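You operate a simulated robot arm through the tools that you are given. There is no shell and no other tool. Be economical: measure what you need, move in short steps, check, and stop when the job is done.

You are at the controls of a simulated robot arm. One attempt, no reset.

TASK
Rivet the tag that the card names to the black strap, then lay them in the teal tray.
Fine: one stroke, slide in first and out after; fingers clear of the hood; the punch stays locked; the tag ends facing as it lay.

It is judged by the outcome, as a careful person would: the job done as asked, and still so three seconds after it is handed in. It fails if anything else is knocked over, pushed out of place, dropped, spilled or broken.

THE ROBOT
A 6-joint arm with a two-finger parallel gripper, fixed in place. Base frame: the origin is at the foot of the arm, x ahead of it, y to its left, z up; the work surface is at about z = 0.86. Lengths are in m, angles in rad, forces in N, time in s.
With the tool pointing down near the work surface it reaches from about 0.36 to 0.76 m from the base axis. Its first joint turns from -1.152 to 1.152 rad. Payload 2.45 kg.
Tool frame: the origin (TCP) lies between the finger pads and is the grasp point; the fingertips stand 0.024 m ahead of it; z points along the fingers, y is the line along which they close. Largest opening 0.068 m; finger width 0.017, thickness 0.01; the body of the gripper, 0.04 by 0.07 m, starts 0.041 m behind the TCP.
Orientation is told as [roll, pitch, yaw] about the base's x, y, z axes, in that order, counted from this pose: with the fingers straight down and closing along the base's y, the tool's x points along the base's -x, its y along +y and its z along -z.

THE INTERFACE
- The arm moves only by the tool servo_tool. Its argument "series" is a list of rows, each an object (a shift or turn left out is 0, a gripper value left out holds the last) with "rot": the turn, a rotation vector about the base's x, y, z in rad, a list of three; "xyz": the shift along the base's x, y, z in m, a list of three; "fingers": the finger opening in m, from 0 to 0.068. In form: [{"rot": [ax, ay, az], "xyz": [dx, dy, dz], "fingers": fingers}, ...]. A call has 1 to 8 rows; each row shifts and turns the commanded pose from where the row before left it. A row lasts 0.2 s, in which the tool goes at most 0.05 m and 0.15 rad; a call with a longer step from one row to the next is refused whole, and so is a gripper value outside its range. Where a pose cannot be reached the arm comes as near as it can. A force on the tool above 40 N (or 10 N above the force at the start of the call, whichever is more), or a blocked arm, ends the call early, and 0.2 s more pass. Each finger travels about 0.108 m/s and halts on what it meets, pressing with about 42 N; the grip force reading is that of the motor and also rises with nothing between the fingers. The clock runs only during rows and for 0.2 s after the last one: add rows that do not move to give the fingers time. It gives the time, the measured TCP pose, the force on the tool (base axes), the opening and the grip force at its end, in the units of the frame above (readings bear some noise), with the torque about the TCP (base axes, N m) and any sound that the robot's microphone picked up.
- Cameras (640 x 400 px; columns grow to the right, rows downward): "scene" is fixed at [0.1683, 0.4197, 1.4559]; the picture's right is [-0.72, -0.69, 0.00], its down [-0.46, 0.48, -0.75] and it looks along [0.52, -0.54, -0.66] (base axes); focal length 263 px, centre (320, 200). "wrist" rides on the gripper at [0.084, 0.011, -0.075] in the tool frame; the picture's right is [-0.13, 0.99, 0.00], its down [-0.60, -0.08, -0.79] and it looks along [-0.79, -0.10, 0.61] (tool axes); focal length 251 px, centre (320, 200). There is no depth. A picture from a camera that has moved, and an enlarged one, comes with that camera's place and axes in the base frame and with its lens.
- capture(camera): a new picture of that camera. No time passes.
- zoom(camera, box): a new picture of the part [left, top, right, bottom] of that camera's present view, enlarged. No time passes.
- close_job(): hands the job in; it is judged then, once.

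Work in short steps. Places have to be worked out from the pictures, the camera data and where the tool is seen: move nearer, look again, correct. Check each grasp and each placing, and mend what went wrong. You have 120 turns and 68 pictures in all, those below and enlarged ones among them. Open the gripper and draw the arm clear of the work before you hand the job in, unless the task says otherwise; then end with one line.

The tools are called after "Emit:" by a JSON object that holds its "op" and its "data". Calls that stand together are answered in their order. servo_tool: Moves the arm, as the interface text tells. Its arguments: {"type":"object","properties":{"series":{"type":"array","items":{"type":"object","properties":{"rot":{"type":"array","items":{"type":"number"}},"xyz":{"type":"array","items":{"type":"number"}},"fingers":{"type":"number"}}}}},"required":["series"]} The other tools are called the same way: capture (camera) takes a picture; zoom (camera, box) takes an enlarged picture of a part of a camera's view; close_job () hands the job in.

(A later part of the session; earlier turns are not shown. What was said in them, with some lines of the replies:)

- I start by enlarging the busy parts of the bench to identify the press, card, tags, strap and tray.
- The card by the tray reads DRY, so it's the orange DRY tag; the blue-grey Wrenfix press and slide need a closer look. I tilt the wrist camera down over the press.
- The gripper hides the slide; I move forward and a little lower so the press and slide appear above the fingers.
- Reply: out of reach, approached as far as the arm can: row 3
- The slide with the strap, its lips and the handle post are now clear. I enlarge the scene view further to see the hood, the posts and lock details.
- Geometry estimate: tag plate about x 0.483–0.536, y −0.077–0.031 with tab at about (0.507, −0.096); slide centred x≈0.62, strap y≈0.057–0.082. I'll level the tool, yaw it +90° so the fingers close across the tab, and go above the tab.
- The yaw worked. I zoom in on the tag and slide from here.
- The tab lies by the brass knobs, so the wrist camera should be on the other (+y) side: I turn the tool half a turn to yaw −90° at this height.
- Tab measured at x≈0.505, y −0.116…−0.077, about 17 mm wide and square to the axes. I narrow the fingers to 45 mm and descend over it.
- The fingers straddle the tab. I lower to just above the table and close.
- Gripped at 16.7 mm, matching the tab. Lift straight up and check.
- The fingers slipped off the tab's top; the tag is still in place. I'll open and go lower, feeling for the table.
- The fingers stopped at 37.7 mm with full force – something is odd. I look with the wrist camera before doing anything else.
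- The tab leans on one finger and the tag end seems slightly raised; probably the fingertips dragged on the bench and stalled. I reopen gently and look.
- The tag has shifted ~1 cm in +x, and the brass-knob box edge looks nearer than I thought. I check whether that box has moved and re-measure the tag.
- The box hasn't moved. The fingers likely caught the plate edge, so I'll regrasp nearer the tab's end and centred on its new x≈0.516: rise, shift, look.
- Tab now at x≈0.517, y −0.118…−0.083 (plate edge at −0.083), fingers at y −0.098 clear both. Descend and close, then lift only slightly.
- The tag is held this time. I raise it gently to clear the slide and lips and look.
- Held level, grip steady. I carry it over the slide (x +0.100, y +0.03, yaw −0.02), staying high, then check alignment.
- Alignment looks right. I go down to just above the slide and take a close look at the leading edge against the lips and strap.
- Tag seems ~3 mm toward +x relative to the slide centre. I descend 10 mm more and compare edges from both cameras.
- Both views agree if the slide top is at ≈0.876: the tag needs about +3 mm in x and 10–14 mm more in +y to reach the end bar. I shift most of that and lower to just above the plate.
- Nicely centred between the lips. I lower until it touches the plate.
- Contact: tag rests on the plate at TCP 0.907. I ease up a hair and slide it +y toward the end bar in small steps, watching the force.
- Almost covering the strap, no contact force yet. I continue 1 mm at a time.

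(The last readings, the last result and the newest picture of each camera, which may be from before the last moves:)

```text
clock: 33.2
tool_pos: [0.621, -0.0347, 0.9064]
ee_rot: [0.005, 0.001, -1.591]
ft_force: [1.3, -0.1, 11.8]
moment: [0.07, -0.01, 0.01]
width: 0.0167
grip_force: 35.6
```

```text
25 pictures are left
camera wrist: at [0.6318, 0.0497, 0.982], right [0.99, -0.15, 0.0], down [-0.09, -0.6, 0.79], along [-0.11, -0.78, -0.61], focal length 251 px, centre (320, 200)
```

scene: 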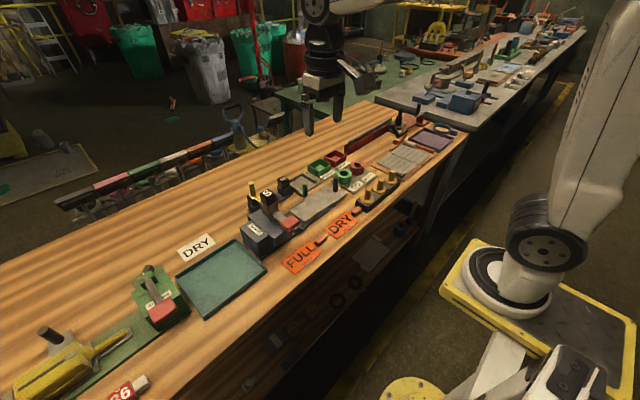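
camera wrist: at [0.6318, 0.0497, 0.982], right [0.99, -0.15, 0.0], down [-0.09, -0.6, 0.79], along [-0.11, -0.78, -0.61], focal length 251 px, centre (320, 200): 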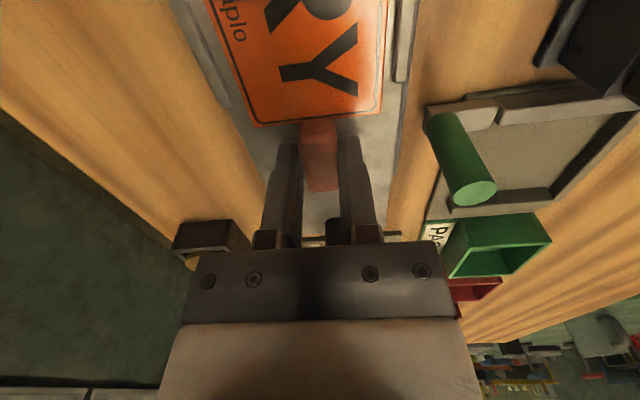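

Light contact now. I release, lift straight up, and turn the tool to yaw +90° to inspect the tag's leading edge at the strap.

Emit:
{"op": "servo_tool", "data": {"series": [{"xyz": [0, 0, 0.0008]}, {"fingers": 0.03}, {}, {"xyz": [0, 0, 0.01]}, {"xyz": [0, 0, 0.03]}, {"xyz": [0, -0.02, 0.05]}, {"xyz": [-0.02, -0.03, 0.04]}, {"xyz": [-0.02, -0.03, 0.04]}]}}

Emit:
{"op": "servo_tool", "data": {"series": [{"rot": [0, 0, 0.145]}, {"rot": [0, 0, 0.145]}, {"rot": [0, 0, 0.145]}, {"rot": [0, 0, 0.145]}, {"rot": [0, 0, 0.145]}, {"rot": [0, 0, 0.145]}, {"rot": [0, 0, 0.145]}, {"rot": [0, 0, 0.145]}]}}

Emit:
{"op": "servo_tool", "data": {"series": [{"rot": [0, 0, 0.145]}, {"rot": [0, 0, 0.145]}, {"rot": [0, 0, 0.145]}, {"rot": [0, 0, 0.145]}, {"rot": [0, 0, 0.145]}, {"rot": [0, 0, 0.145]}, {"rot": [0, 0, 0.145]}, {"rot": [0, 0, 0.145]}]}}

Emit:
{"op": "servo_tool", "data": {"series": [{"rot": [0, 0, 0.145]}, {"rot": [0, 0, 0.145]}, {"rot": [0, 0, 0.145]}, {"rot": [0, 0, 0.145]}, {"rot": [0, 0, 0.145]}, {"rot": [0, 0, 0.117], "xyz": [-0.02, 0.01, -0.02]}, {}]}}

Emit:
{"op": "capture", "data": {"camera": "wrist"}}

```text
refused: row 6 steps farther than a row can; nothing moved
```

```text
clock: 35.0
tool_pos: [0.6236, -0.0362, 0.9078]
ee_rot: [0.005, -0.011, -0.426]
ft_force: [24.6, 0.2, 1.9]
moment: [0.13, -0.64, -0.1]
width: 0.0
grip_force: 24.1
```

```text
clock: 36.8
tool_pos: [0.6256, -0.0358, 0.9081]
ee_rot: [-0.012, -0.009, 0.736]
ft_force: [30.1, -1.1, 4.1]
moment: [-0.01, -0.51, -0.08]
width: 0.0
grip_force: 23.6
```

```text
clock: 38.1
tool_pos: [0.6266, -0.0348, 0.9083]
ee_rot: [-0.039, 0.002, 1.492]
ft_force: [10.1, 0.4, 0.7]
moment: [0.02, -0.17, -0.1]
width: 0.0001
grip_force: 23.4
stopped in row 6: the force on the tool passed its limit at 48 N (the readings are from after the stop); the commanded pose is now the measured one
```

```text
24 pictures are left
camera wrist: at [0.6053, -0.1154, 0.9825], right [-0.98, 0.21, -0.04], down [0.09, 0.6, 0.8], along [0.19, 0.77, -0.61], focal length 251 px, centre (320, 200)
```

wrist: 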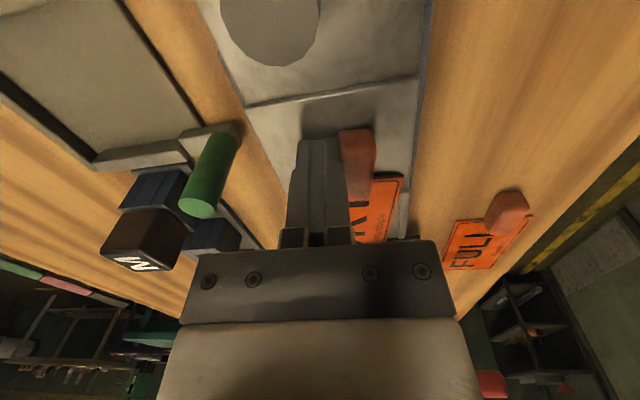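

My lift row was refused but the turns still ran – a mistake of chaining dependent calls. The fingers slipped off the tab and are now beside it. I lift straight up and assess.

Emit:
{"op": "servo_tool", "data": {"series": [{"xyz": [0, 0, 0.01]}, {"xyz": [0, 0, 0.03]}, {"xyz": [0, 0, 0.04]}, {"xyz": [0, 0, 0.04]}, {"xyz": [-0.02, -0.02, 0.03]}, {"xyz": [-0.02, -0.03, 0.01]}, {}]}}

```text
clock: 39.7
tool_pos: [0.5824, -0.0846, 1.0675]
ee_rot: [-0.032, 0.003, 1.493]
ft_force: [0.4, 0.4, -0.4]
moment: [-0.01, -0.02, 0.04]
width: 0.0
grip_force: 23.6
```

Emit:
{"op": "capture", "data": {"camera": "wrist"}}

Emit:
{"op": "zoom", "data": {"camera": "scene", "box": [230, 150, 390, 250]}}

```text
23 pictures are left
camera wrist: at [0.5623, -0.1661, 1.1419], right [-0.98, 0.21, -0.03], down [0.1, 0.6, 0.79], along [0.18, 0.77, -0.61], focal length 251 px, centre (320, 200)
```

wrist: 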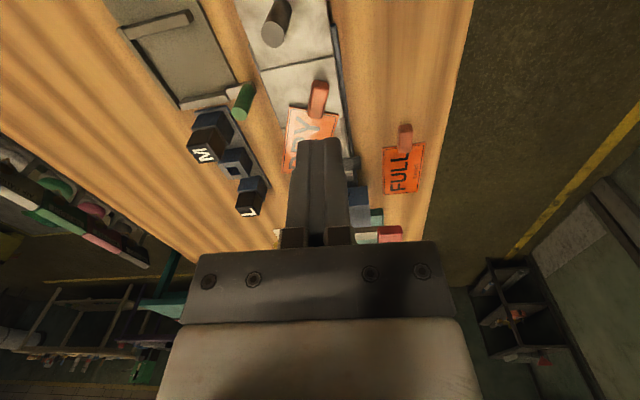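

```text
4.00 times, centred on (310, 200) of scene
camera zoom: at [0.1683, 0.4197, 1.4559], right [-0.72, -0.69, 0.0], down [-0.46, 0.48, -0.75], along [0.52, -0.54, -0.66], focal length 1051 px, centre (360, 200)
```

zoom: 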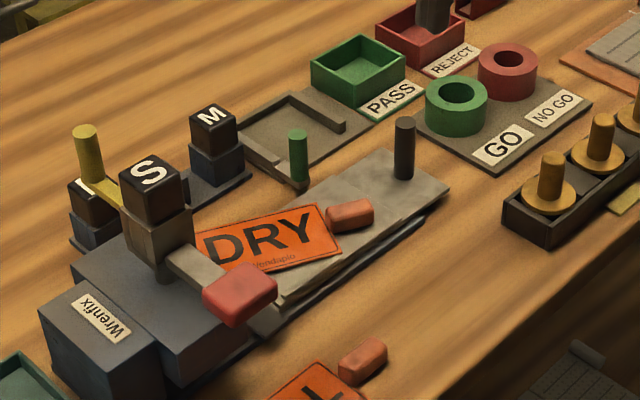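

Nothing else was disturbed: the tag lies turned on the slide, face up. I measure its pose to regrasp the tab.

Emit:
{"op": "zoom", "data": {"camera": "wrist", "box": [220, 50, 380, 150]}}

```text
4.00 times, centred on (300, 100) of wrist
camera zoom: at [0.5623, -0.1661, 1.1419], right [-0.98, 0.21, -0.03], down [0.1, 0.6, 0.79], along [0.18, 0.77, -0.61], focal length 1006 px, centre (400, 600)
```

zoom: 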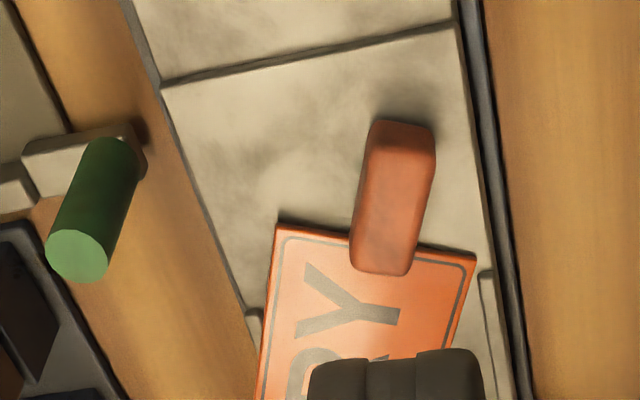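

Tab centre ≈ (0.603, −0.022), tag turned about −0.37 rad. I rotate the tool at this height to yaw ≈ −1.94 (camera on the +y side), one call at a time.

Emit:
{"op": "servo_tool", "data": {"series": [{"rot": [0, 0, -0.145], "fingers": 0.035}, {"rot": [0, 0, -0.145]}, {"rot": [0, 0, -0.145]}, {"rot": [0, 0, -0.145]}, {"rot": [0, 0, -0.145]}, {"rot": [0, 0, -0.145]}, {"rot": [0, 0, -0.145]}, {"rot": [0, 0, -0.145]}]}}

Emit:
{"op": "servo_tool", "data": {"series": [{"rot": [0, 0, -0.145]}, {"rot": [0, 0, -0.145]}, {"rot": [0, 0, -0.145]}, {"rot": [0, 0, -0.145]}, {"rot": [0, 0, -0.145]}, {"rot": [0, 0, -0.145]}, {"rot": [0, 0, -0.145]}, {"rot": [0, 0, -0.145]}]}}

Emit:
{"op": "servo_tool", "data": {"series": [{"rot": [0, 0, -0.145]}, {"rot": [0, 0, -0.145]}, {"rot": [0, 0, -0.145]}, {"rot": [0, 0, -0.145]}, {"rot": [0, 0, -0.145]}, {"rot": [0, 0, -0.145]}, {"rot": [0, 0, -0.145]}, {"rot": [0, 0, -0.098]}]}}

```text
clock: 41.5
tool_pos: [0.5837, -0.084, 1.0663]
ee_rot: [-0.033, 0.001, 0.328]
ft_force: [-0.1, -0.2, 0.4]
moment: [0.01, -0.02, -0.01]
width: 0.0352
grip_force: 0.1
```

```text
clock: 43.3
tool_pos: [0.584, -0.0851, 1.0669]
ee_rot: [-0.033, 0.002, -0.831]
ft_force: [-0.4, -0.8, -0.2]
moment: [0.02, 0.01, 0.0]
width: 0.0351
grip_force: 0.2
```

```text
clock: 45.1
tool_pos: [0.5848, -0.0852, 1.0653]
ee_rot: [-0.033, 0.002, -1.943]
ft_force: [1.4, 0.3, 0.3]
moment: [0.0, 0.0, 0.02]
width: 0.0352
grip_force: 0.0
```

A small roll of −0.033 remains from the forced stop; I undo it and move over the tab, at z≈0.95, then look.

Emit:
{"op": "servo_tool", "data": {"series": [{"rot": [-0.012, -0.031, 0], "xyz": [0.01, 0.03, 0]}, {"xyz": [0.009, 0.033, -0.03]}, {"xyz": [0, 0, -0.04]}, {"xyz": [0, 0, -0.035]}, {}]}}

Emit:
{"op": "capture", "data": {"camera": "wrist"}}

```text
clock: 46.3
tool_pos: [0.6023, -0.0213, 0.9606]
ee_rot: [0.001, 0.001, -1.942]
ft_force: [0.0, -0.2, 0.2]
moment: [0.0, 0.01, 0.02]
width: 0.035
grip_force: 0.1
```

```text
20 pictures are left
camera wrist: at [0.6422, 0.0549, 1.036], right [0.88, -0.48, 0.0], down [-0.29, -0.54, 0.79], along [-0.38, -0.7, -0.61], focal length 251 px, centre (320, 200)
```

wrist: 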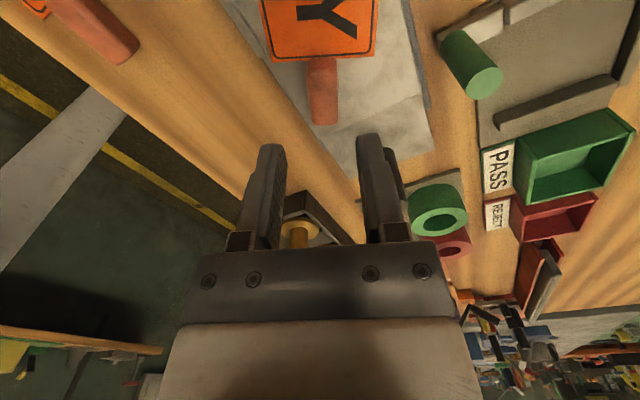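

Tag yaw refined to ≈ −0.43; grasp point (0.606, −0.017). I adjust and descend, then close.

Emit:
{"op": "servo_tool", "data": {"series": [{"rot": [0, 0, -0.06], "xyz": [0.0035, 0.004, -0.01]}, {"xyz": [0, 0, -0.02]}, {"xyz": [0, 0, -0.012]}, {"xyz": [0, 0, -0.005]}, {}]}}

Emit:
{"op": "servo_tool", "data": {"series": [{"fingers": 0.0}, {}, {}, {}]}}

```text
clock: 47.5
tool_pos: [0.6069, -0.0172, 0.9145]
ee_rot: [0.001, 0.002, -2.002]
ft_force: [0.5, 0.6, -0.9]
moment: [-0.02, -0.01, 0.01]
width: 0.035
grip_force: 0.0
```

```text
clock: 48.5
tool_pos: [0.6068, -0.0169, 0.9147]
ee_rot: [0.0, 0.002, -2.003]
ft_force: [0.2, 0.8, 0.0]
moment: [-0.01, -0.05, 0.02]
width: 0.0164
grip_force: 35.6
```

Gripped at 16.4 mm. Lift slowly.

Emit:
{"op": "servo_tool", "data": {"series": [{"xyz": [0, 0, 0.003]}, {"xyz": [0, 0, 0.004]}, {"xyz": [0, 0, 0.006]}, {"xyz": [0, 0, 0.008]}, {"xyz": [0, 0, 0.01]}, {}]}}

```text
clock: 49.9
tool_pos: [0.6074, -0.0183, 0.946]
ee_rot: [0.001, 0.003, -2.0]
ft_force: [-0.4, 0.6, -0.4]
moment: [0.04, 0.03, -0.01]
width: 0.0162
grip_force: 35.2
```

Held. Retreat −y, turn back to square, then look.

Emit:
{"op": "servo_tool", "data": {"series": [{"xyz": [0, -0.02, 0]}, {"xyz": [0.005, -0.02, 0], "rot": [0, 0, 0.105]}, {"xyz": [0.005, 0, 0], "rot": [0, 0, 0.105]}, {"xyz": [0.003, 0, 0], "rot": [0, 0, 0.105]}, {"rot": [0, 0, 0.1]}, {}]}}

Emit:
{"op": "zoom", "data": {"camera": "scene", "box": [262, 170, 342, 220]}}

Emit:
{"op": "zoom", "data": {"camera": "wrist", "box": [200, 0, 440, 150]}}

```text
clock: 51.3
tool_pos: [0.6184, -0.057, 0.9448]
ee_rot: [0.0, 0.002, -1.586]
ft_force: [0.2, -0.2, -0.3]
moment: [-0.05, 0.01, -0.03]
width: 0.0166
grip_force: 34.9
```

```text
8.00 times, centred on (302, 195) of scene
camera zoom: at [0.1683, 0.4197, 1.4559], right [-0.72, -0.69, 0.0], down [-0.46, 0.48, -0.75], along [0.52, -0.54, -0.66], focal length 2101 px, centre (464, 240)
```

zoom: 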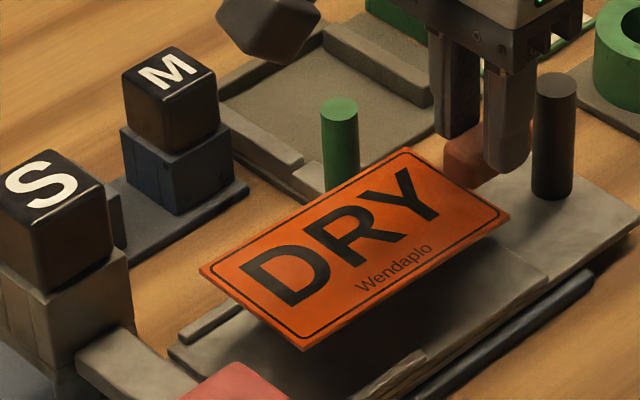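

```text
2.67 times, centred on (320, 75) of wrist
camera zoom: at [0.6308, 0.0278, 1.0205], right [0.99, -0.14, 0.0], down [-0.09, -0.6, 0.79], along [-0.11, -0.78, -0.61], focal length 670 px, centre (320, 533)
```

zoom: 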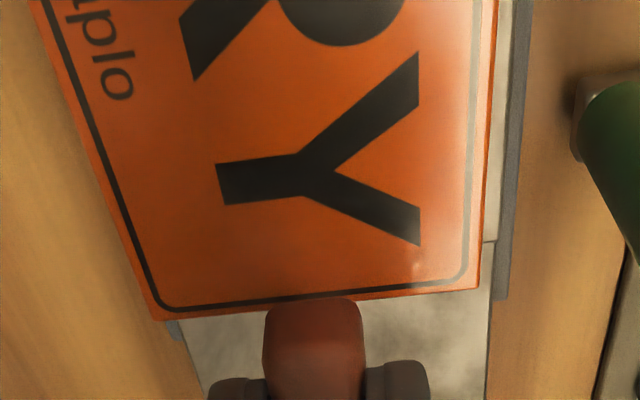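

Good alignment again (plate sits ~3 mm lower in the grip). The bar past the strap is two-stepped, so the true stop is likely ~8 mm beyond the strap. I lower to just above the plate at y −0.045.

Emit:
{"op": "servo_tool", "data": {"series": [{"xyz": [0, 0.012, -0.015]}, {"xyz": [0, 0, -0.012]}, {"xyz": [0, 0, -0.003]}, {"xyz": [0, 0, -0.002]}, {}]}}

Emit:
{"op": "zoom", "data": {"camera": "wrist", "box": [200, 0, 440, 150]}}

```text
clock: 52.5
tool_pos: [0.6198, -0.0455, 0.9135]
ee_rot: [0.002, 0.002, -1.587]
ft_force: [-2.3, 0.1, 6.0]
moment: [-0.07, 0.09, -0.02]
width: 0.0165
grip_force: 35.0
```

```text
2.67 times, centred on (320, 75) of wrist
camera zoom: at [0.6311, 0.0397, 0.9885], right [0.99, -0.14, 0.0], down [-0.09, -0.6, 0.79], along [-0.11, -0.78, -0.61], focal length 670 px, centre (320, 533)
```

zoom: 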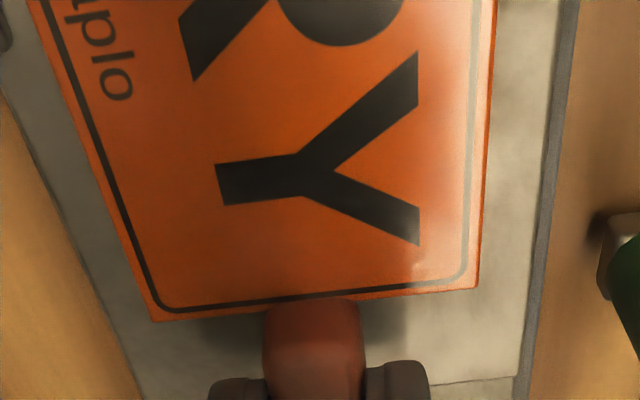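

Touching (6 N) and centred. Now slide +y in small steps to find the stop.

Emit:
{"op": "servo_tool", "data": {"series": [{"xyz": [0, 0, 0.001]}, {"xyz": [0, 0.002, 0]}, {"xyz": [0, 0.002, 0]}, {"xyz": [0, 0.002, 0]}, {}]}}

Emit:
{"op": "servo_tool", "data": {"series": [{"xyz": [0, 0.0015, 0]}, {"xyz": [0, 0.0015, 0]}, {}]}}

Emit:
{"op": "servo_tool", "data": {"series": [{"xyz": [0, 0.001, 0]}, {"xyz": [0, 0.001, 0]}, {}]}}

```text
clock: 53.7
tool_pos: [0.6198, -0.0391, 0.9146]
ee_rot: [0.001, 0.002, -1.583]
ft_force: [0.7, -0.3, -0.1]
moment: [-0.01, -0.02, 0.02]
width: 0.0165
grip_force: 35.6
```

```text
clock: 54.5
tool_pos: [0.6187, -0.0367, 0.9143]
ee_rot: [0.001, 0.003, -1.587]
ft_force: [-0.6, -0.7, -0.5]
moment: [-0.01, 0.01, -0.02]
width: 0.0167
grip_force: 35.3
```

```text
clock: 55.3
tool_pos: [0.6192, -0.0346, 0.9147]
ee_rot: [0.001, 0.001, -1.588]
ft_force: [0.1, 0.2, -0.3]
moment: [0.01, -0.04, 0.01]
width: 0.0164
grip_force: 35.1
```

Emit:
{"op": "servo_tool", "data": {"series": [{"xyz": [0, 0.001, -0.0005]}, {"xyz": [0, 0.001, 0]}, {}]}}

Emit:
{"op": "zoom", "data": {"camera": "scene", "box": [262, 183, 326, 223]}}

```text
clock: 56.1
tool_pos: [0.6184, -0.0327, 0.9137]
ee_rot: [0.001, 0.001, -1.587]
ft_force: [0.9, -0.4, 1.4]
moment: [-0.06, -0.04, 0.03]
width: 0.0163
grip_force: 35.4
```

```text
10.00 times, centred on (294, 203) of scene
camera zoom: at [0.1683, 0.4197, 1.4559], right [-0.72, -0.69, 0.0], down [-0.46, 0.48, -0.75], along [0.52, -0.54, -0.66], focal length 2627 px, centre (580, 170)
```

zoom: 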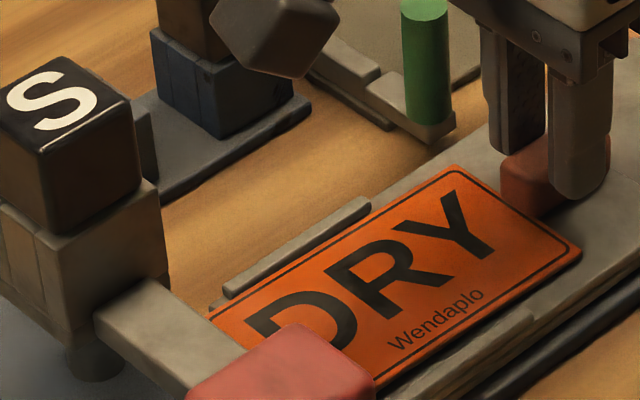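

The picture shows the slide itself has moved ~2 cm inward during the mishap, so the tag isn't seated yet. I first advance it 10 mm more relative to the slide and check.

Emit:
{"op": "servo_tool", "data": {"series": [{"xyz": [0, 0, 0.0005]}, {"xyz": [0, 0.0025, 0]}, {"xyz": [0, 0.0025, 0]}, {"xyz": [0, 0.0025, 0]}, {"xyz": [0, 0.0025, 0]}, {}]}}

Emit:
{"op": "zoom", "data": {"camera": "scene", "box": [246, 170, 326, 220]}}

```text
clock: 57.5
tool_pos: [0.6196, -0.022, 0.9133]
ee_rot: [0.001, 0.001, -1.586]
ft_force: [-0.3, -0.6, -0.3]
moment: [-0.02, 0.01, -0.04]
width: 0.0165
grip_force: 35.5
```

```text
8.00 times, centred on (286, 195) of scene
camera zoom: at [0.1683, 0.4197, 1.4559], right [-0.72, -0.69, 0.0], down [-0.46, 0.48, -0.75], along [0.52, -0.54, -0.66], focal length 2101 px, centre (592, 240)
```

zoom: 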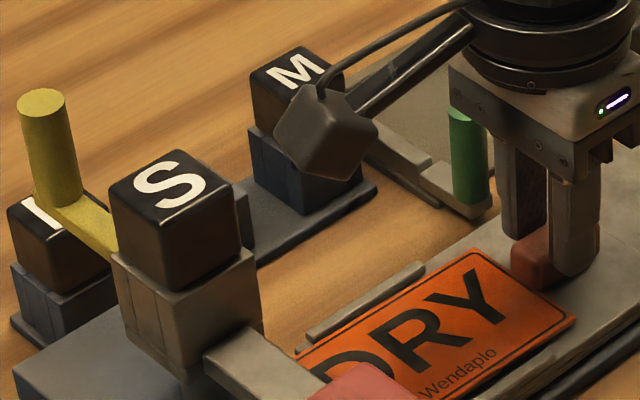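

The slide stayed put and the tag moved, but the wrist camera is getting near the S block. I release here, raise straight up, and will seat the tag by pushing its tab end from behind with closed fingers at yaw 0.

Emit:
{"op": "servo_tool", "data": {"series": [{"xyz": [0, 0, -0.0005], "fingers": 0.03}, {}, {"xyz": [0, 0, 0.006]}, {"xyz": [0, 0, 0.02]}, {"xyz": [0, -0.01, 0.04]}, {"xyz": [0, -0.02, 0.04]}, {"xyz": [0, -0.02, 0]}]}}

```text
clock: 59.1
tool_pos: [0.6176, -0.0708, 1.0195]
ee_rot: [-0.001, 0.001, -1.586]
ft_force: [-0.1, 0.2, -1.6]
moment: [0.04, 0.03, -0.02]
width: 0.03
grip_force: 0.1
```

Clear at z 1.02. Turn to yaw 0 and close the fingers.

Emit:
{"op": "servo_tool", "data": {"series": [{"rot": [0, 0, 0.145], "fingers": 0.0}, {"rot": [0, 0, 0.145]}, {"rot": [0, 0, 0.145]}, {"rot": [0, 0, 0.145]}, {"rot": [0, 0, 0.145]}, {"rot": [0, 0, 0.145]}, {"rot": [0, 0, 0.145]}, {"rot": [0, 0, 0.145]}]}}

Emit:
{"op": "servo_tool", "data": {"series": [{"rot": [0, 0, 0.145]}, {"rot": [0, 0, 0.145]}, {"rot": [0, 0, 0.136]}, {}]}}

Emit:
{"op": "capture", "data": {"camera": "wrist"}}

```text
clock: 60.9
tool_pos: [0.6197, -0.0722, 1.0205]
ee_rot: [0.0, 0.001, -0.425]
ft_force: [-1.0, 0.2, 0.7]
moment: [-0.03, 0.01, -0.01]
width: 0.0001
grip_force: 23.5
```

```text
clock: 61.9
tool_pos: [0.6196, -0.071, 1.0204]
ee_rot: [0.0, 0.003, 0.001]
ft_force: [-1.0, -0.4, -0.5]
moment: [-0.02, -0.02, 0.03]
width: 0.0
grip_force: 23.3
```

```text
14 pictures are left
camera wrist: at [0.5345, -0.0591, 1.0949], right [0.13, 0.99, 0.0], down [0.61, -0.08, 0.79], along [0.79, -0.1, -0.61], focal length 251 px, centre (320, 200)
```

wrist: 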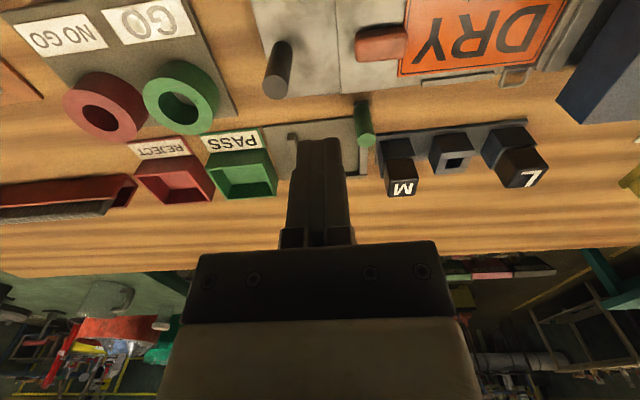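

Emit:
{"op": "zoom", "data": {"camera": "wrist", "box": [390, 0, 582, 120]}}

```text
3.33 times, centred on (486, 60) of wrist
camera zoom: at [0.5345, -0.0591, 1.0949], right [0.13, 0.99, 0.0], down [0.61, -0.08, 0.79], along [0.79, -0.1, -0.61], focal length 838 px, centre (-233, 667)
```

zoom: 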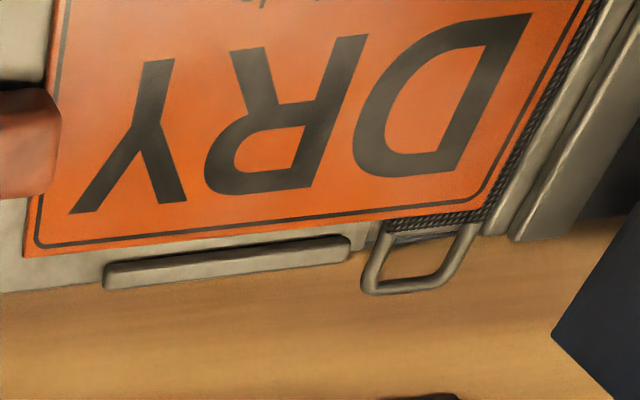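

Very clear view: leading edge lies on the strap, with a ledge and a raised stop bar ~12 mm further. Tab rear is at y≈−0.041, post at (0.615, −0.098). I lower closed fingers between them to push.

Emit:
{"op": "servo_tool", "data": {"series": [{"xyz": [-0.003, 0.016, -0.03]}, {"xyz": [0, 0, -0.04]}, {"xyz": [0, 0, -0.03]}, {"xyz": [0, 0, -0.011]}, {}]}}

Emit:
{"op": "servo_tool", "data": {"series": [{"xyz": [0, 0.002, 0]}, {"xyz": [0, 0.002, 0]}, {"xyz": [0, 0.002, 0]}, {"xyz": [0, 0.002, 0]}, {"xyz": [0, 0.002, 0]}, {}]}}

Emit:
{"op": "capture", "data": {"camera": "wrist"}}

```text
clock: 63.1
tool_pos: [0.616, -0.0548, 0.9087]
ee_rot: [0.001, 0.002, 0.001]
ft_force: [-0.5, 0.1, -0.7]
moment: [0.0, 0.0, 0.02]
width: 0.0001
grip_force: 23.6
```

```text
clock: 64.5
tool_pos: [0.6165, -0.0448, 0.9079]
ee_rot: [0.0, 0.003, 0.0]
ft_force: [0.4, 0.3, -0.4]
moment: [0.03, 0.0, -0.02]
width: 0.0
grip_force: 23.1
```

```text
12 pictures are left
camera wrist: at [0.5319, -0.0332, 0.9841], right [0.13, 0.99, 0.0], down [0.6, -0.08, 0.79], along [0.79, -0.1, -0.61], focal length 251 px, centre (320, 200)
```

wrist: 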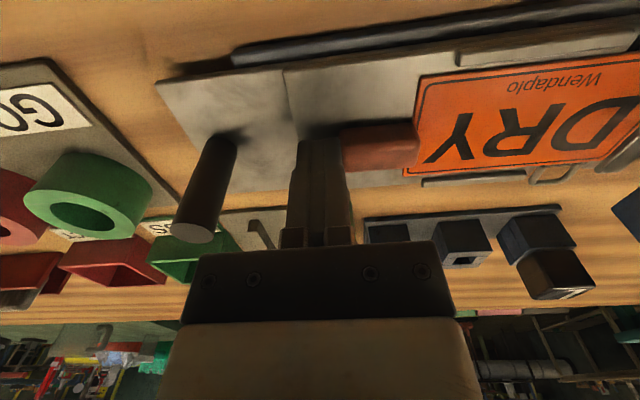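

Fingers are right at the tab's end. I push 10 mm more in small steps, watching force.

Emit:
{"op": "servo_tool", "data": {"series": [{"xyz": [0, 0.002, 0]}, {"xyz": [0, 0.002, 0]}, {"xyz": [0, 0.002, 0]}, {"xyz": [0, 0.002, 0]}, {"xyz": [0, 0.0015, 0]}, {}]}}

Emit:
{"op": "servo_tool", "data": {"series": [{"xyz": [0, 0.001, 0]}, {"xyz": [0, 0.001, 0]}, {"xyz": [0, 0.001, 0]}]}}

Emit:
{"op": "capture", "data": {"camera": "wrist"}}

```text
clock: 65.9
tool_pos: [0.6156, -0.0366, 0.9098]
ee_rot: [0.0, 0.002, 0.0]
ft_force: [0.5, -0.4, 0.6]
moment: [-0.02, 0.02, -0.02]
width: 0.0
grip_force: 23.4
```

```text
clock: 66.7
tool_pos: [0.6158, -0.0342, 0.9093]
ee_rot: [0.001, 0.003, 0.0]
ft_force: [0.2, -0.8, -0.3]
moment: [-0.04, -0.04, -0.01]
width: 0.0
grip_force: 24.1
```

```text
11 pictures are left
camera wrist: at [0.5317, -0.0213, 0.9839], right [0.13, 0.99, 0.0], down [0.6, -0.08, 0.79], along [0.79, -0.1, -0.61], focal length 251 px, centre (320, 200)
```

wrist: 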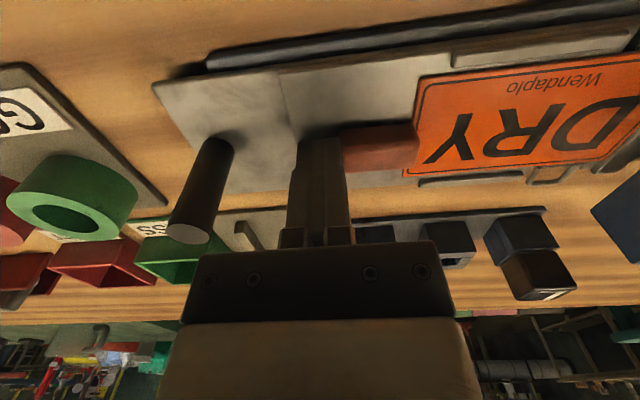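

Emit:
{"op": "zoom", "data": {"camera": "wrist", "box": [448, 80, 640, 200]}}

```text
3.33 times, centred on (544, 140) of wrist
camera zoom: at [0.5317, -0.0213, 0.9839], right [0.13, 0.99, 0.0], down [0.6, -0.08, 0.79], along [0.79, -0.1, -0.61], focal length 838 px, centre (-427, 400)
```

zoom: 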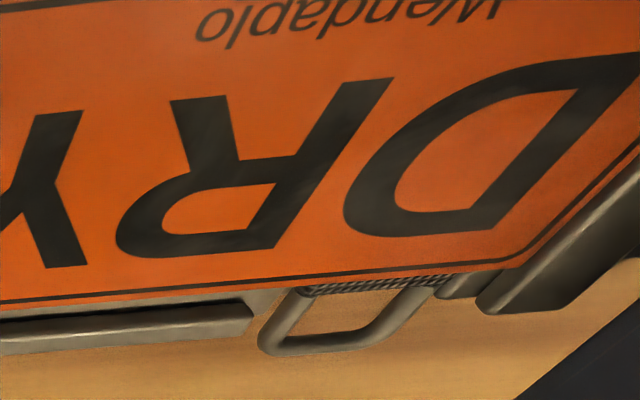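

The tag is now seated flush against the raised bar, over the strap. Next I take the slide's post (≈(0.613, −0.088), top ≈0.932): rise, shift back, open, descend around it.

Emit:
{"op": "servo_tool", "data": {"series": [{"xyz": [0, -0.003, 0]}, {"xyz": [0, 0, 0.04]}, {"xyz": [0, 0, 0.04]}, {"xyz": [-0.002, -0.025, 0], "fingers": 0.045}, {"xyz": [0, -0.026, 0]}, {"xyz": [0, 0, -0.03]}, {}]}}

Emit:
{"op": "capture", "data": {"camera": "wrist"}}

```text
clock: 68.3
tool_pos: [0.6125, -0.0875, 0.9581]
ee_rot: [0.0, 0.002, -0.001]
ft_force: [0.4, 0.0, 0.2]
moment: [-0.01, -0.01, 0.01]
width: 0.0449
grip_force: 0.1
```

```text
9 pictures are left
camera wrist: at [0.5289, -0.0752, 1.0331], right [0.13, 0.99, 0.0], down [0.6, -0.08, 0.79], along [0.79, -0.1, -0.61], focal length 251 px, centre (320, 200)
```

wrist: 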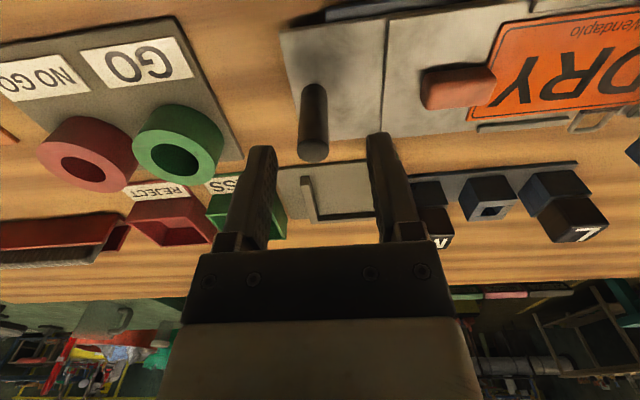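

Post at (0.614, −0.0895). Descend and grip it.

Emit:
{"op": "servo_tool", "data": {"series": [{"xyz": [0.001, -0.002, -0.015]}, {"xyz": [0, 0, -0.015]}, {"xyz": [0, 0, -0.01]}, {"fingers": 0.0}, {}, {}, {}]}}

```text
clock: 69.9
tool_pos: [0.6136, -0.0903, 0.9188]
ee_rot: [0.0, 0.001, -0.001]
ft_force: [-1.0, 0.2, -0.8]
moment: [-0.04, -0.32, -0.03]
width: 0.0176
grip_force: 36.1
```

Post gripped (17.6 mm). Slide in slowly.

Emit:
{"op": "servo_tool", "data": {"series": [{"xyz": [0, 0.002, 0]}, {"xyz": [0, 0.003, 0]}, {"xyz": [0, 0.003, 0]}, {"xyz": [0, 0.003, 0]}, {"xyz": [0, 0.003, 0]}, {"xyz": [0, 0.003, 0]}, {}]}}

Emit:
{"op": "servo_tool", "data": {"series": [{"xyz": [0, 0.003, 0]}, {"xyz": [0, 0.003, 0]}, {"xyz": [0, 0.003, 0]}, {"xyz": [0, 0.003, 0]}, {"xyz": [0, 0.002, 0]}, {}]}}

```text
clock: 71.5
tool_pos: [0.6141, -0.0718, 0.9184]
ee_rot: [0.002, 0.004, 0.001]
ft_force: [-8.1, 0.2, -20.0]
moment: [-0.07, -0.23, -0.05]
width: 0.0177
grip_force: 36.4
```

```text
clock: 72.9
tool_pos: [0.6138, -0.0584, 0.9183]
ee_rot: [0.001, 0.005, 0.0]
ft_force: [-8.7, 0.2, -17.7]
moment: [-0.08, 1.03, -0.05]
width: 0.0179
grip_force: 36.3
```

It moves freely in y (some z/x bias from the rail). I relax z slightly and continue until it stops.

Emit:
{"op": "servo_tool", "data": {"series": [{"xyz": [-0.0005, 0.002, -0.0008]}, {"xyz": [0, 0.003, 0]}, {"xyz": [0, 0.003, 0]}, {"xyz": [0, 0.003, 0]}, {}]}}

Emit:
{"op": "zoom", "data": {"camera": "scene", "box": [230, 160, 358, 240]}}

```text
clock: 74.1
tool_pos: [0.613, -0.0505, 0.9175]
ee_rot: [0.0, 0.001, -0.003]
ft_force: [-8.6, -21.2, -11.9]
moment: [-0.2, 0.77, -0.19]
width: 0.0174
grip_force: 35.9
```

```text
5.00 times, centred on (294, 200) of scene
camera zoom: at [0.1684, 0.4191, 1.456], right [-0.72, -0.69, 0.0], down [-0.46, 0.48, -0.75], along [0.52, -0.54, -0.66], focal length 1313 px, centre (450, 200)
```

zoom: 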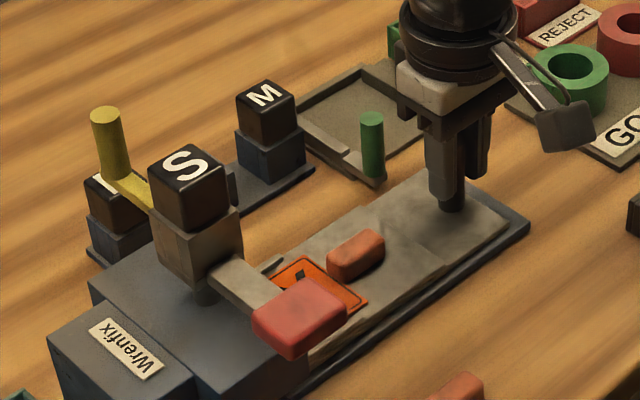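

Stopped firmly at the end (−21 N), slide fully in. Release the post and rise.

Emit:
{"op": "servo_tool", "data": {"series": [{"xyz": [0, -0.0015, 0]}, {"fingers": 0.045}, {}, {"xyz": [0, 0, 0.03]}, {"xyz": [0, 0, 0.045]}, {"xyz": [0, 0, 0.045]}, {"xyz": [0, 0, 0.04]}]}}

```text
clock: 75.7
tool_pos: [0.6158, -0.0508, 1.0781]
ee_rot: [0.001, 0.002, 0.001]
ft_force: [-0.4, -0.7, 0.1]
moment: [-0.03, -0.03, -0.02]
width: 0.045
grip_force: 0.1
```

Now move over the red pad (estimated (0.545, 0.14), top ≈0.98), fingers closed.

Emit:
{"op": "servo_tool", "data": {"series": [{"xyz": [-0.04, 0.02, 0.01], "fingers": 0.0}, {"xyz": [-0.03, 0.035, 0]}, {"xyz": [0, 0.045, 0]}, {"xyz": [0, 0.045, 0]}, {"xyz": [0, 0.045, 0]}, {}]}}

Emit:
{"op": "capture", "data": {"camera": "wrist"}}

```text
clock: 77.1
tool_pos: [0.5462, 0.1431, 1.0874]
ee_rot: [0.0, 0.003, -0.001]
ft_force: [0.6, -0.1, 0.3]
moment: [-0.02, 0.0, 0.0]
width: 0.0
grip_force: 24.1
```

```text
7 pictures are left
camera wrist: at [0.4608, 0.1553, 1.1624], right [0.13, 0.99, 0.0], down [0.6, -0.08, 0.79], along [0.79, -0.1, -0.61], focal length 251 px, centre (320, 200)
```

wrist: 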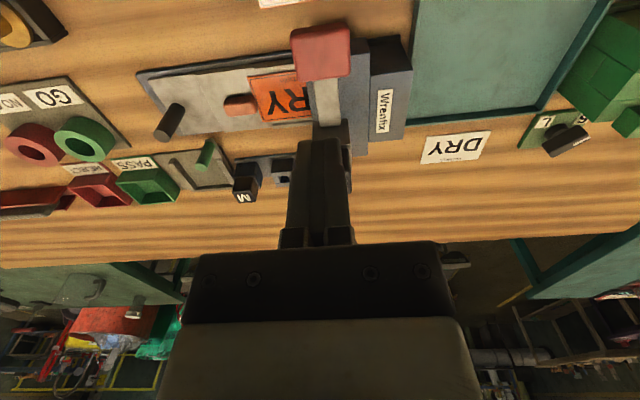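

Pad centre ≈ (0.538, 0.146). I align and descend to meet it.

Emit:
{"op": "servo_tool", "data": {"series": [{"xyz": [-0.008, 0.003, -0.02]}, {"xyz": [0, 0, -0.03]}, {"xyz": [0, 0, -0.015]}, {"xyz": [0, 0, -0.01]}, {}]}}

```text
clock: 78.3
tool_pos: [0.5382, 0.143, 1.0134]
ee_rot: [0.001, 0.002, 0.0]
ft_force: [0.1, -0.2, -0.9]
moment: [0.01, 0.01, -0.03]
width: 0.0
grip_force: 24.2
```

No contact yet. I go down in one steady motion, letting the force limit end it at bottom of the stroke.

Emit:
{"op": "servo_tool", "data": {"series": [{"xyz": [0, 0, -0.006]}, {"xyz": [0, 0, -0.006]}, {"xyz": [0, 0, -0.006]}, {"xyz": [0, 0, -0.006]}, {"xyz": [0, 0, -0.006]}, {"xyz": [0, 0, -0.006]}, {"xyz": [0, 0, -0.006]}, {"xyz": [0, 0, -0.006]}]}}

```text
clock: 79.7
tool_pos: [0.5372, 0.1431, 0.9843]
ee_rot: [-0.001, 0.0, 0.0]
ft_force: [-6.4, -3.3, 13.1]
moment: [-0.08, 0.17, 0.0]
width: 0.0
grip_force: 23.8
stopped in row 7: the force on the tool passed its limit at 50 N (the readings are from after the stop); the commanded pose is now the measured one
```

Stopped at 50 N with no sound; perhaps only first hit on the pad. Without backing off I continue pressing slowly.

Emit:
{"op": "servo_tool", "data": {"series": [{"xyz": [0, 0, -0.002]}, {"xyz": [0, 0, -0.002]}, {"xyz": [0, 0, -0.002]}, {"xyz": [0, 0, -0.002]}]}}

Emit:
{"op": "zoom", "data": {"camera": "scene", "box": [230, 170, 326, 230]}}

```text
clock: 80.2
tool_pos: [0.5375, 0.1438, 0.9838]
ee_rot: [0.001, 0.001, 0.001]
ft_force: [-5.5, -2.4, 11.2]
moment: [-0.05, 0.28, 0.0]
width: 0.0001
grip_force: 23.4
stopped in row 2: the force on the tool passed its limit at 44 N (the readings are from after the stop); the commanded pose is now the measured one
```

```text
6.67 times, centred on (278, 200) of scene
camera zoom: at [0.1679, 0.4195, 1.456], right [-0.72, -0.69, 0.0], down [-0.46, 0.48, -0.75], along [0.52, -0.54, -0.66], focal length 1751 px, centre (600, 200)
```

zoom: 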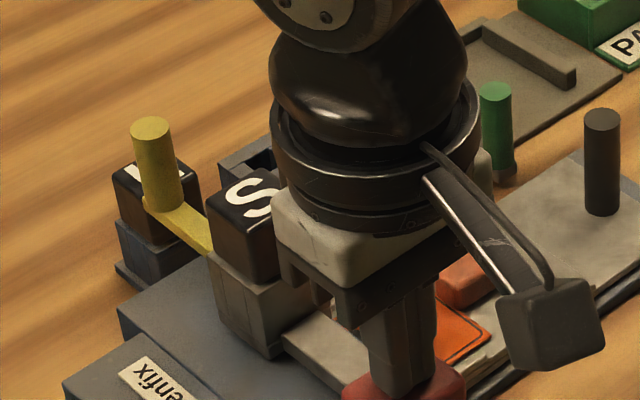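

The head has come down ~19 mm and the neck is closed up against the hood: stroke bottomed. I hold briefly under load, then release upward.

Emit:
{"op": "servo_tool", "data": {"series": [{"xyz": [0, 0, -0.0015]}, {}, {}]}}

Emit:
{"op": "servo_tool", "data": {"series": [{"xyz": [0, 0, 0.005]}, {"xyz": [0, 0, 0.01]}, {"xyz": [0, 0, 0.02]}, {"xyz": [0, 0, 0.04]}, {"xyz": [0, 0, 0.04]}, {}]}}

```text
clock: 80.8
tool_pos: [0.5388, 0.1446, 0.9828]
ee_rot: [0.001, 0.0, 0.0]
ft_force: [-7.0, -2.3, 12.4]
moment: [-0.03, 0.24, 0.02]
width: 0.0
grip_force: 23.6
stopped in row 3: the force on the tool passed its limit at 41 N (the readings are from after the stop); the commanded pose is now the measured one
```

```text
clock: 82.2
tool_pos: [0.5376, 0.146, 1.0982]
ee_rot: [0.0, 0.0, 0.001]
ft_force: [0.1, 0.1, -0.2]
moment: [0.0, -0.01, 0.05]
width: 0.0
grip_force: 23.6
```

Now back to the post at (0.614, −0.050) to slide it out.

Emit:
{"op": "servo_tool", "data": {"series": [{"xyz": [0, -0.045, 0]}, {"xyz": [0.01, -0.045, 0], "fingers": 0.045}, {"xyz": [0.03, -0.035, 0]}, {"xyz": [0.03, -0.035, -0.015]}, {"xyz": [0.006, -0.0365, -0.02]}, {"xyz": [0, 0, -0.04]}, {"xyz": [0, 0, -0.04]}, {}]}}

```text
clock: 84.0
tool_pos: [0.6152, -0.0554, 0.9836]
ee_rot: [0.002, 0.0, 0.001]
ft_force: [-0.1, 0.2, 0.2]
moment: [-0.01, 0.02, 0.02]
width: 0.0451
grip_force: 0.0
```

Emit:
{"op": "servo_tool", "data": {"series": [{"xyz": [-0.001, 0.004, -0.03]}, {"xyz": [0, 0, -0.02]}, {"xyz": [0, 0, -0.0145]}, {"fingers": 0.0}, {}, {}, {}]}}

Emit:
{"op": "servo_tool", "data": {"series": [{"xyz": [0, -0.003, 0]}, {"xyz": [0, -0.006, 0]}, {"xyz": [0, -0.008, 0]}, {"xyz": [0, -0.008, 0]}, {"xyz": [0, -0.008, 0]}, {"xyz": [0, -0.008, 0]}, {}]}}

```text
clock: 85.6
tool_pos: [0.6125, -0.0488, 0.9167]
ee_rot: [-0.003, -0.001, -0.001]
ft_force: [-0.6, -6.5, -3.9]
moment: [-0.06, -0.33, -0.09]
width: 0.0179
grip_force: 36.3
```

```text
clock: 87.2
tool_pos: [0.6122, -0.0892, 0.9167]
ee_rot: [0.001, -0.001, 0.001]
ft_force: [-0.2, 0.2, -14.1]
moment: [-0.02, -0.47, 0.06]
width: 0.018
grip_force: 35.9
```

Sliding out smoothly; continue to the outer end.

Emit:
{"op": "servo_tool", "data": {"series": [{"xyz": [0, -0.006, 0]}, {"xyz": [0, -0.006, 0]}, {"xyz": [0, -0.005, 0]}, {"xyz": [0, -0.003, 0]}, {"xyz": [0, -0.003, 0]}, {}]}}

Emit:
{"op": "zoom", "data": {"camera": "scene", "box": [246, 165, 358, 235]}}

```text
clock: 88.6
tool_pos: [0.6136, -0.1115, 0.9164]
ee_rot: [0.002, 0.003, 0.002]
ft_force: [-9.5, -0.1, -12.8]
moment: [-0.03, 0.59, -0.07]
width: 0.0178
grip_force: 35.9
```

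```text
5.71 times, centred on (302, 200) of scene
camera zoom: at [0.1683, 0.4196, 1.4559], right [-0.72, -0.69, 0.0], down [-0.46, 0.48, -0.75], along [0.52, -0.54, -0.66], focal length 1501 px, centre (423, 200)
```

zoom: 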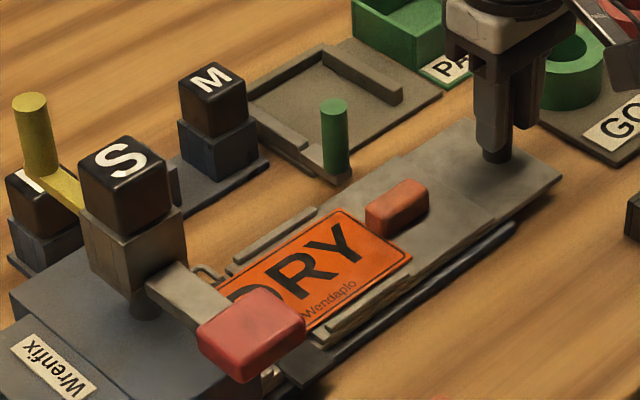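

Not quite at the original outer position (~1 cm left). Continue until it stops.

Emit:
{"op": "servo_tool", "data": {"series": [{"xyz": [0, -0.004, 0]}, {"xyz": [0, -0.003, 0]}, {"xyz": [0, -0.003, 0]}, {"xyz": [0, -0.002, 0]}, {}]}}

```text
clock: 89.8
tool_pos: [0.6131, -0.124, 0.916]
ee_rot: [0.0, 0.003, 0.001]
ft_force: [-8.0, -0.7, -13.9]
moment: [-0.03, 0.71, 0.02]
width: 0.0178
grip_force: 36.0
```

Slide is back out at its start position. Release the post and rise.

Emit:
{"op": "servo_tool", "data": {"series": [{"fingers": 0.045}, {}, {"xyz": [0, 0, 0.03]}, {"xyz": [0, 0, 0.045]}, {"xyz": [0, 0.03, 0.03]}, {"xyz": [0.003, 0.045, 0]}]}}

```text
clock: 91.2
tool_pos: [0.6165, -0.0501, 1.0235]
ee_rot: [0.0, 0.0, 0.0]
ft_force: [0.1, 1.1, 0.4]
moment: [-0.03, -0.02, -0.02]
width: 0.0446
grip_force: 0.0
```

Turn to yaw −1.58 here (z 1.02, well clear of the S block).

Emit:
{"op": "servo_tool", "data": {"series": [{"rot": [0, 0, -0.145]}, {"rot": [0, 0, -0.145]}, {"rot": [0, 0, -0.145]}, {"rot": [0, 0, -0.145]}, {"rot": [0, 0, -0.145]}, {"rot": [0, 0, -0.145]}, {"rot": [0, 0, -0.145]}, {"rot": [0, 0, -0.145]}]}}

Emit:
{"op": "servo_tool", "data": {"series": [{"rot": [0, 0, -0.145]}, {"rot": [0, 0, -0.145]}, {"rot": [0, 0, -0.13], "fingers": 0.035}, {}]}}

Emit:
{"op": "capture", "data": {"camera": "wrist"}}

```text
clock: 93.0
tool_pos: [0.616, -0.0489, 1.0216]
ee_rot: [-0.001, -0.001, -1.163]
ft_force: [-0.9, 0.0, -0.1]
moment: [0.02, 0.0, 0.0]
width: 0.045
grip_force: 0.0
```

```text
clock: 94.0
tool_pos: [0.6175, -0.0495, 1.023]
ee_rot: [0.0, 0.0, -1.582]
ft_force: [0.4, 0.4, 0.4]
moment: [-0.01, -0.02, 0.02]
width: 0.0353
grip_force: 0.0
```

```text
4 pictures are left
camera wrist: at [0.6284, 0.0358, 1.0973], right [0.99, -0.14, 0.0], down [-0.09, -0.6, 0.79], along [-0.11, -0.79, -0.61], focal length 251 px, centre (320, 200)
```

wrist: 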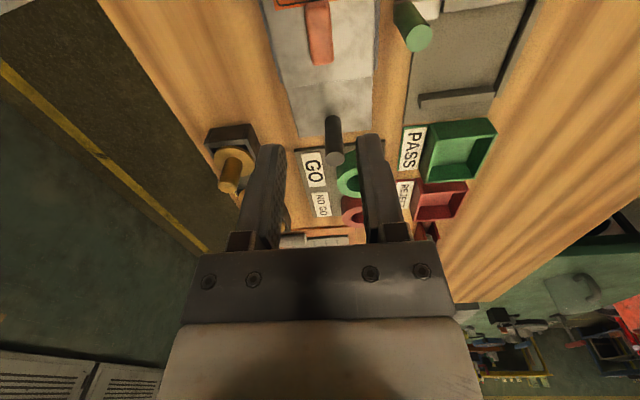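

Tab at x≈0.618, y −0.055…−0.022, square to the tool. I descend to grasp at (0.618, −0.038, 0.907).

Emit:
{"op": "servo_tool", "data": {"series": [{"xyz": [0.0005, 0.0115, -0.03]}, {"xyz": [0, 0, -0.04]}, {"xyz": [0, 0, -0.03]}, {"xyz": [0, 0, -0.012]}, {"xyz": [0, 0, -0.003]}, {}]}}

Emit:
{"op": "servo_tool", "data": {"series": [{"fingers": 0.0}, {}, {}, {}]}}

Emit:
{"op": "servo_tool", "data": {"series": [{"xyz": [0, 0, 0.002]}, {"xyz": [0, 0, 0.003]}, {"xyz": [0, 0, 0.004]}, {"xyz": [0, 0, 0.005]}, {"xyz": [0, 0, 0.006]}, {"xyz": [0, 0, 0.006]}, {}]}}

```text
clock: 95.4
tool_pos: [0.6179, -0.0381, 0.9082]
ee_rot: [0.0, 0.0, -1.579]
ft_force: [0.1, 1.0, 0.3]
moment: [-0.02, 0.0, 0.0]
width: 0.035
grip_force: 0.0
```

```text
clock: 96.4
tool_pos: [0.6168, -0.0372, 0.9083]
ee_rot: [-0.001, 0.0, -1.581]
ft_force: [0.3, 0.5, 0.5]
moment: [0.01, -0.03, -0.03]
width: 0.0164
grip_force: 34.9
```

```text
clock: 98.0
tool_pos: [0.6169, -0.0367, 0.9338]
ee_rot: [-0.001, 0.0, -1.579]
ft_force: [-0.6, 0.5, -1.0]
moment: [-0.01, 0.0, -0.02]
width: 0.0165
grip_force: 35.4
```

Held and lifted 25 mm. I check with the scene camera whether the strap came up with the tag.

Emit:
{"op": "zoom", "data": {"camera": "scene", "box": [254, 175, 334, 225]}}

```text
8.00 times, centred on (294, 200) of scene
camera zoom: at [0.1683, 0.4197, 1.4559], right [-0.72, -0.69, 0.0], down [-0.46, 0.48, -0.75], along [0.52, -0.54, -0.66], focal length 2101 px, centre (528, 200)
```

zoom: 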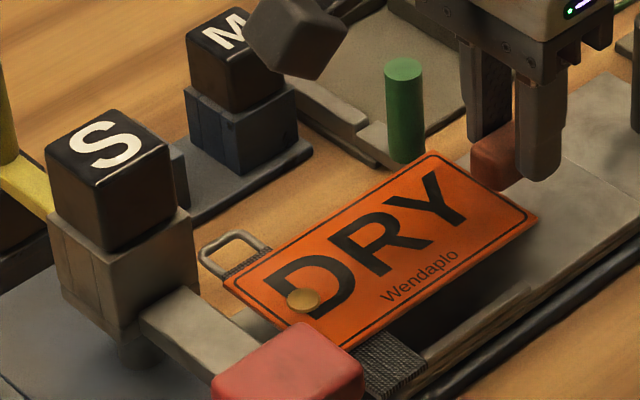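

The brass rivet joins tag and strap, both lifted together. I back off from the lever and raise high enough to pass over the press.

Emit:
{"op": "servo_tool", "data": {"series": [{"xyz": [0, -0.015, 0.01]}, {"xyz": [0, -0.015, 0.02]}, {"xyz": [0, 0, 0.035]}, {"xyz": [0, 0, 0.04]}, {"xyz": [0, 0, 0.04]}, {"xyz": [0, 0, 0.04]}, {"xyz": [0, 0, 0.035]}, {}]}}

Emit:
{"op": "servo_tool", "data": {"series": [{"xyz": [0, 0.03, 0]}, {"xyz": [0, 0.045, 0]}, {"xyz": [-0.002, 0.048, 0]}, {"xyz": [-0.002, 0.048, 0]}, {"xyz": [0, 0.048, 0]}, {"xyz": [0, 0.048, 0]}, {"xyz": [0, 0.048, 0]}, {"xyz": [0, 0.025, 0]}]}}

```text
clock: 99.8
tool_pos: [0.6165, -0.0658, 1.1509]
ee_rot: [0.0, 0.0, -1.58]
ft_force: [0.8, -1.2, 0.8]
moment: [0.0, 0.0, -0.02]
width: 0.0165
grip_force: 35.2
```

```text
clock: 101.6
tool_pos: [0.6126, 0.2729, 1.1532]
ee_rot: [0.001, 0.001, -1.581]
ft_force: [-0.3, 0.5, 0.4]
moment: [-0.07, 0.02, 0.0]
width: 0.0166
grip_force: 35.7
```

Still held, now over the tray. Lower to z≈0.94 and look.

Emit:
{"op": "servo_tool", "data": {"series": [{"xyz": [0, 0, -0.045]}, {"xyz": [0, 0, -0.045]}, {"xyz": [0, 0, -0.045]}, {"xyz": [0, 0, -0.04]}, {"xyz": [0, 0, -0.035]}, {}]}}

Emit:
{"op": "zoom", "data": {"camera": "scene", "box": [140, 200, 300, 300]}}

```text
clock: 103.0
tool_pos: [0.612, 0.2735, 0.9418]
ee_rot: [0.002, 0.001, -1.579]
ft_force: [0.2, -0.6, 0.2]
moment: [-0.01, 0.03, 0.01]
width: 0.0163
grip_force: 35.5
```

```text
4.00 times, centred on (220, 250) of scene
camera zoom: at [0.1683, 0.4197, 1.4559], right [-0.72, -0.69, 0.0], down [-0.46, 0.48, -0.75], along [0.52, -0.54, -0.66], focal length 1051 px, centre (720, 0)
```

zoom: 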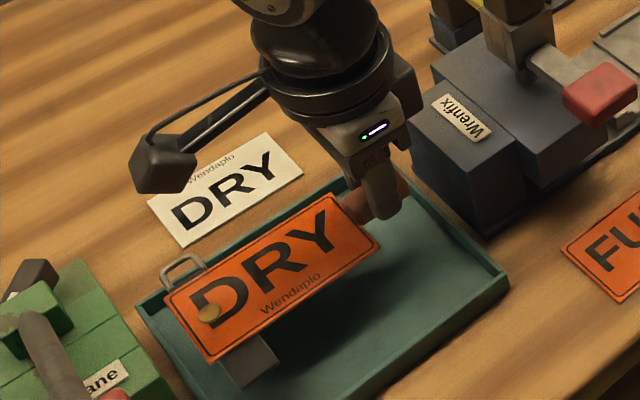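

Tag, strap and buckle lie within the tray outline with margins ≥8 mm; I centre slightly (−4 mm x, −3 mm y) and lower until contact.

Emit:
{"op": "servo_tool", "data": {"series": [{"xyz": [-0.004, -0.003, -0.015]}, {"xyz": [0, 0, -0.015]}, {"xyz": [0, 0, -0.006]}, {"xyz": [0, 0, -0.003]}, {}]}}

Emit:
{"op": "servo_tool", "data": {"series": [{"xyz": [0, 0, -0.002]}, {"xyz": [0, 0, -0.002]}, {}]}}

```text
clock: 104.2
tool_pos: [0.6093, 0.27, 0.9043]
ee_rot: [0.0, 0.0, -1.579]
ft_force: [0.3, 0.3, 0.3]
moment: [0.02, -0.01, -0.01]
width: 0.0164
grip_force: 35.5
```

```text
clock: 105.0
tool_pos: [0.6091, 0.2695, 0.901]
ee_rot: [0.0, -0.001, -1.579]
ft_force: [0.1, 0.1, -0.4]
moment: [-0.02, -0.01, 0.04]
width: 0.0167
grip_force: 35.3
```

Emit:
{"op": "servo_tool", "data": {"series": [{"xyz": [0, 0, -0.0015]}, {"xyz": [0, 0, -0.0015]}, {}]}}

Emit:
{"op": "servo_tool", "data": {"series": [{"xyz": [0, 0, -0.0015]}, {}]}}

```text
clock: 105.8
tool_pos: [0.608, 0.2704, 0.8984]
ee_rot: [0.0, 0.0, -1.58]
ft_force: [-0.1, -0.5, 0.4]
moment: [0.06, -0.02, 0.02]
width: 0.0165
grip_force: 35.4
```

```text
clock: 106.4
tool_pos: [0.6087, 0.2688, 0.8972]
ee_rot: [0.003, 0.001, -1.58]
ft_force: [-0.2, -0.4, 6.5]
moment: [0.59, -0.02, 0.01]
width: 0.0164
grip_force: 35.2
```

Contact at the strap end. Release and rise clear.

Emit:
{"op": "servo_tool", "data": {"series": [{"fingers": 0.035}, {}, {}, {"xyz": [0, 0, 0.01]}, {"xyz": [0, 0, 0.04]}, {"xyz": [0, 0, 0.045]}, {"xyz": [-0.03, 0, 0.035]}, {}]}}

Emit:
{"op": "servo_tool", "data": {"series": [{"xyz": [-0.03, -0.03, 0.02]}, {"xyz": [-0.03, -0.03, 0.02]}, {"xyz": [-0.02, -0.04, 0.02]}, {}]}}

Emit:
{"op": "zoom", "data": {"camera": "scene", "box": [130, 170, 338, 300]}}

```text
clock: 108.2
tool_pos: [0.5814, 0.2705, 1.0272]
ee_rot: [0.0, -0.001, -1.58]
ft_force: [-0.7, 0.2, 0.1]
moment: [0.0, 0.01, 0.03]
width: 0.0348
grip_force: 0.1
```

```text
clock: 109.2
tool_pos: [0.4978, 0.1699, 1.0867]
ee_rot: [0.0, 0.001, -1.58]
ft_force: [-0.5, -0.5, 0.6]
moment: [-0.03, -0.01, 0.0]
width: 0.0349
grip_force: 0.0
```

```text
3.08 times, centred on (234, 235) of scene
camera zoom: at [0.1683, 0.4197, 1.4559], right [-0.72, -0.69, 0.0], down [-0.46, 0.48, -0.75], along [0.52, -0.54, -0.66], focal length 808 px, centre (585, 92)
```

zoom: 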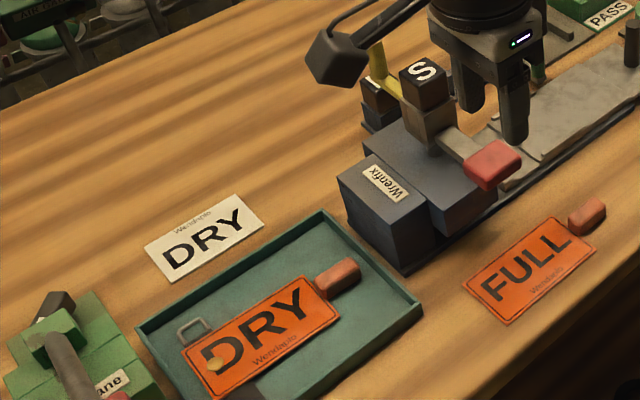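

The tag and strap lie riveted together, face up, inside the teal tray. The lock lever is as it was and the arm is clear with the gripper open, so I hand in.

Emit:
{"op": "close_job", "data": {}}

```text
The job is handed in.
```

The DRY tag is riveted to the black strap, and both lie face up in the teal tray. I used one press stroke with the slide fully in and didn't touch the punch lock. A mis-sent move partway turned the tag on the slide; I re-laid it before riveting, and the pictures showed nothing else out of place.
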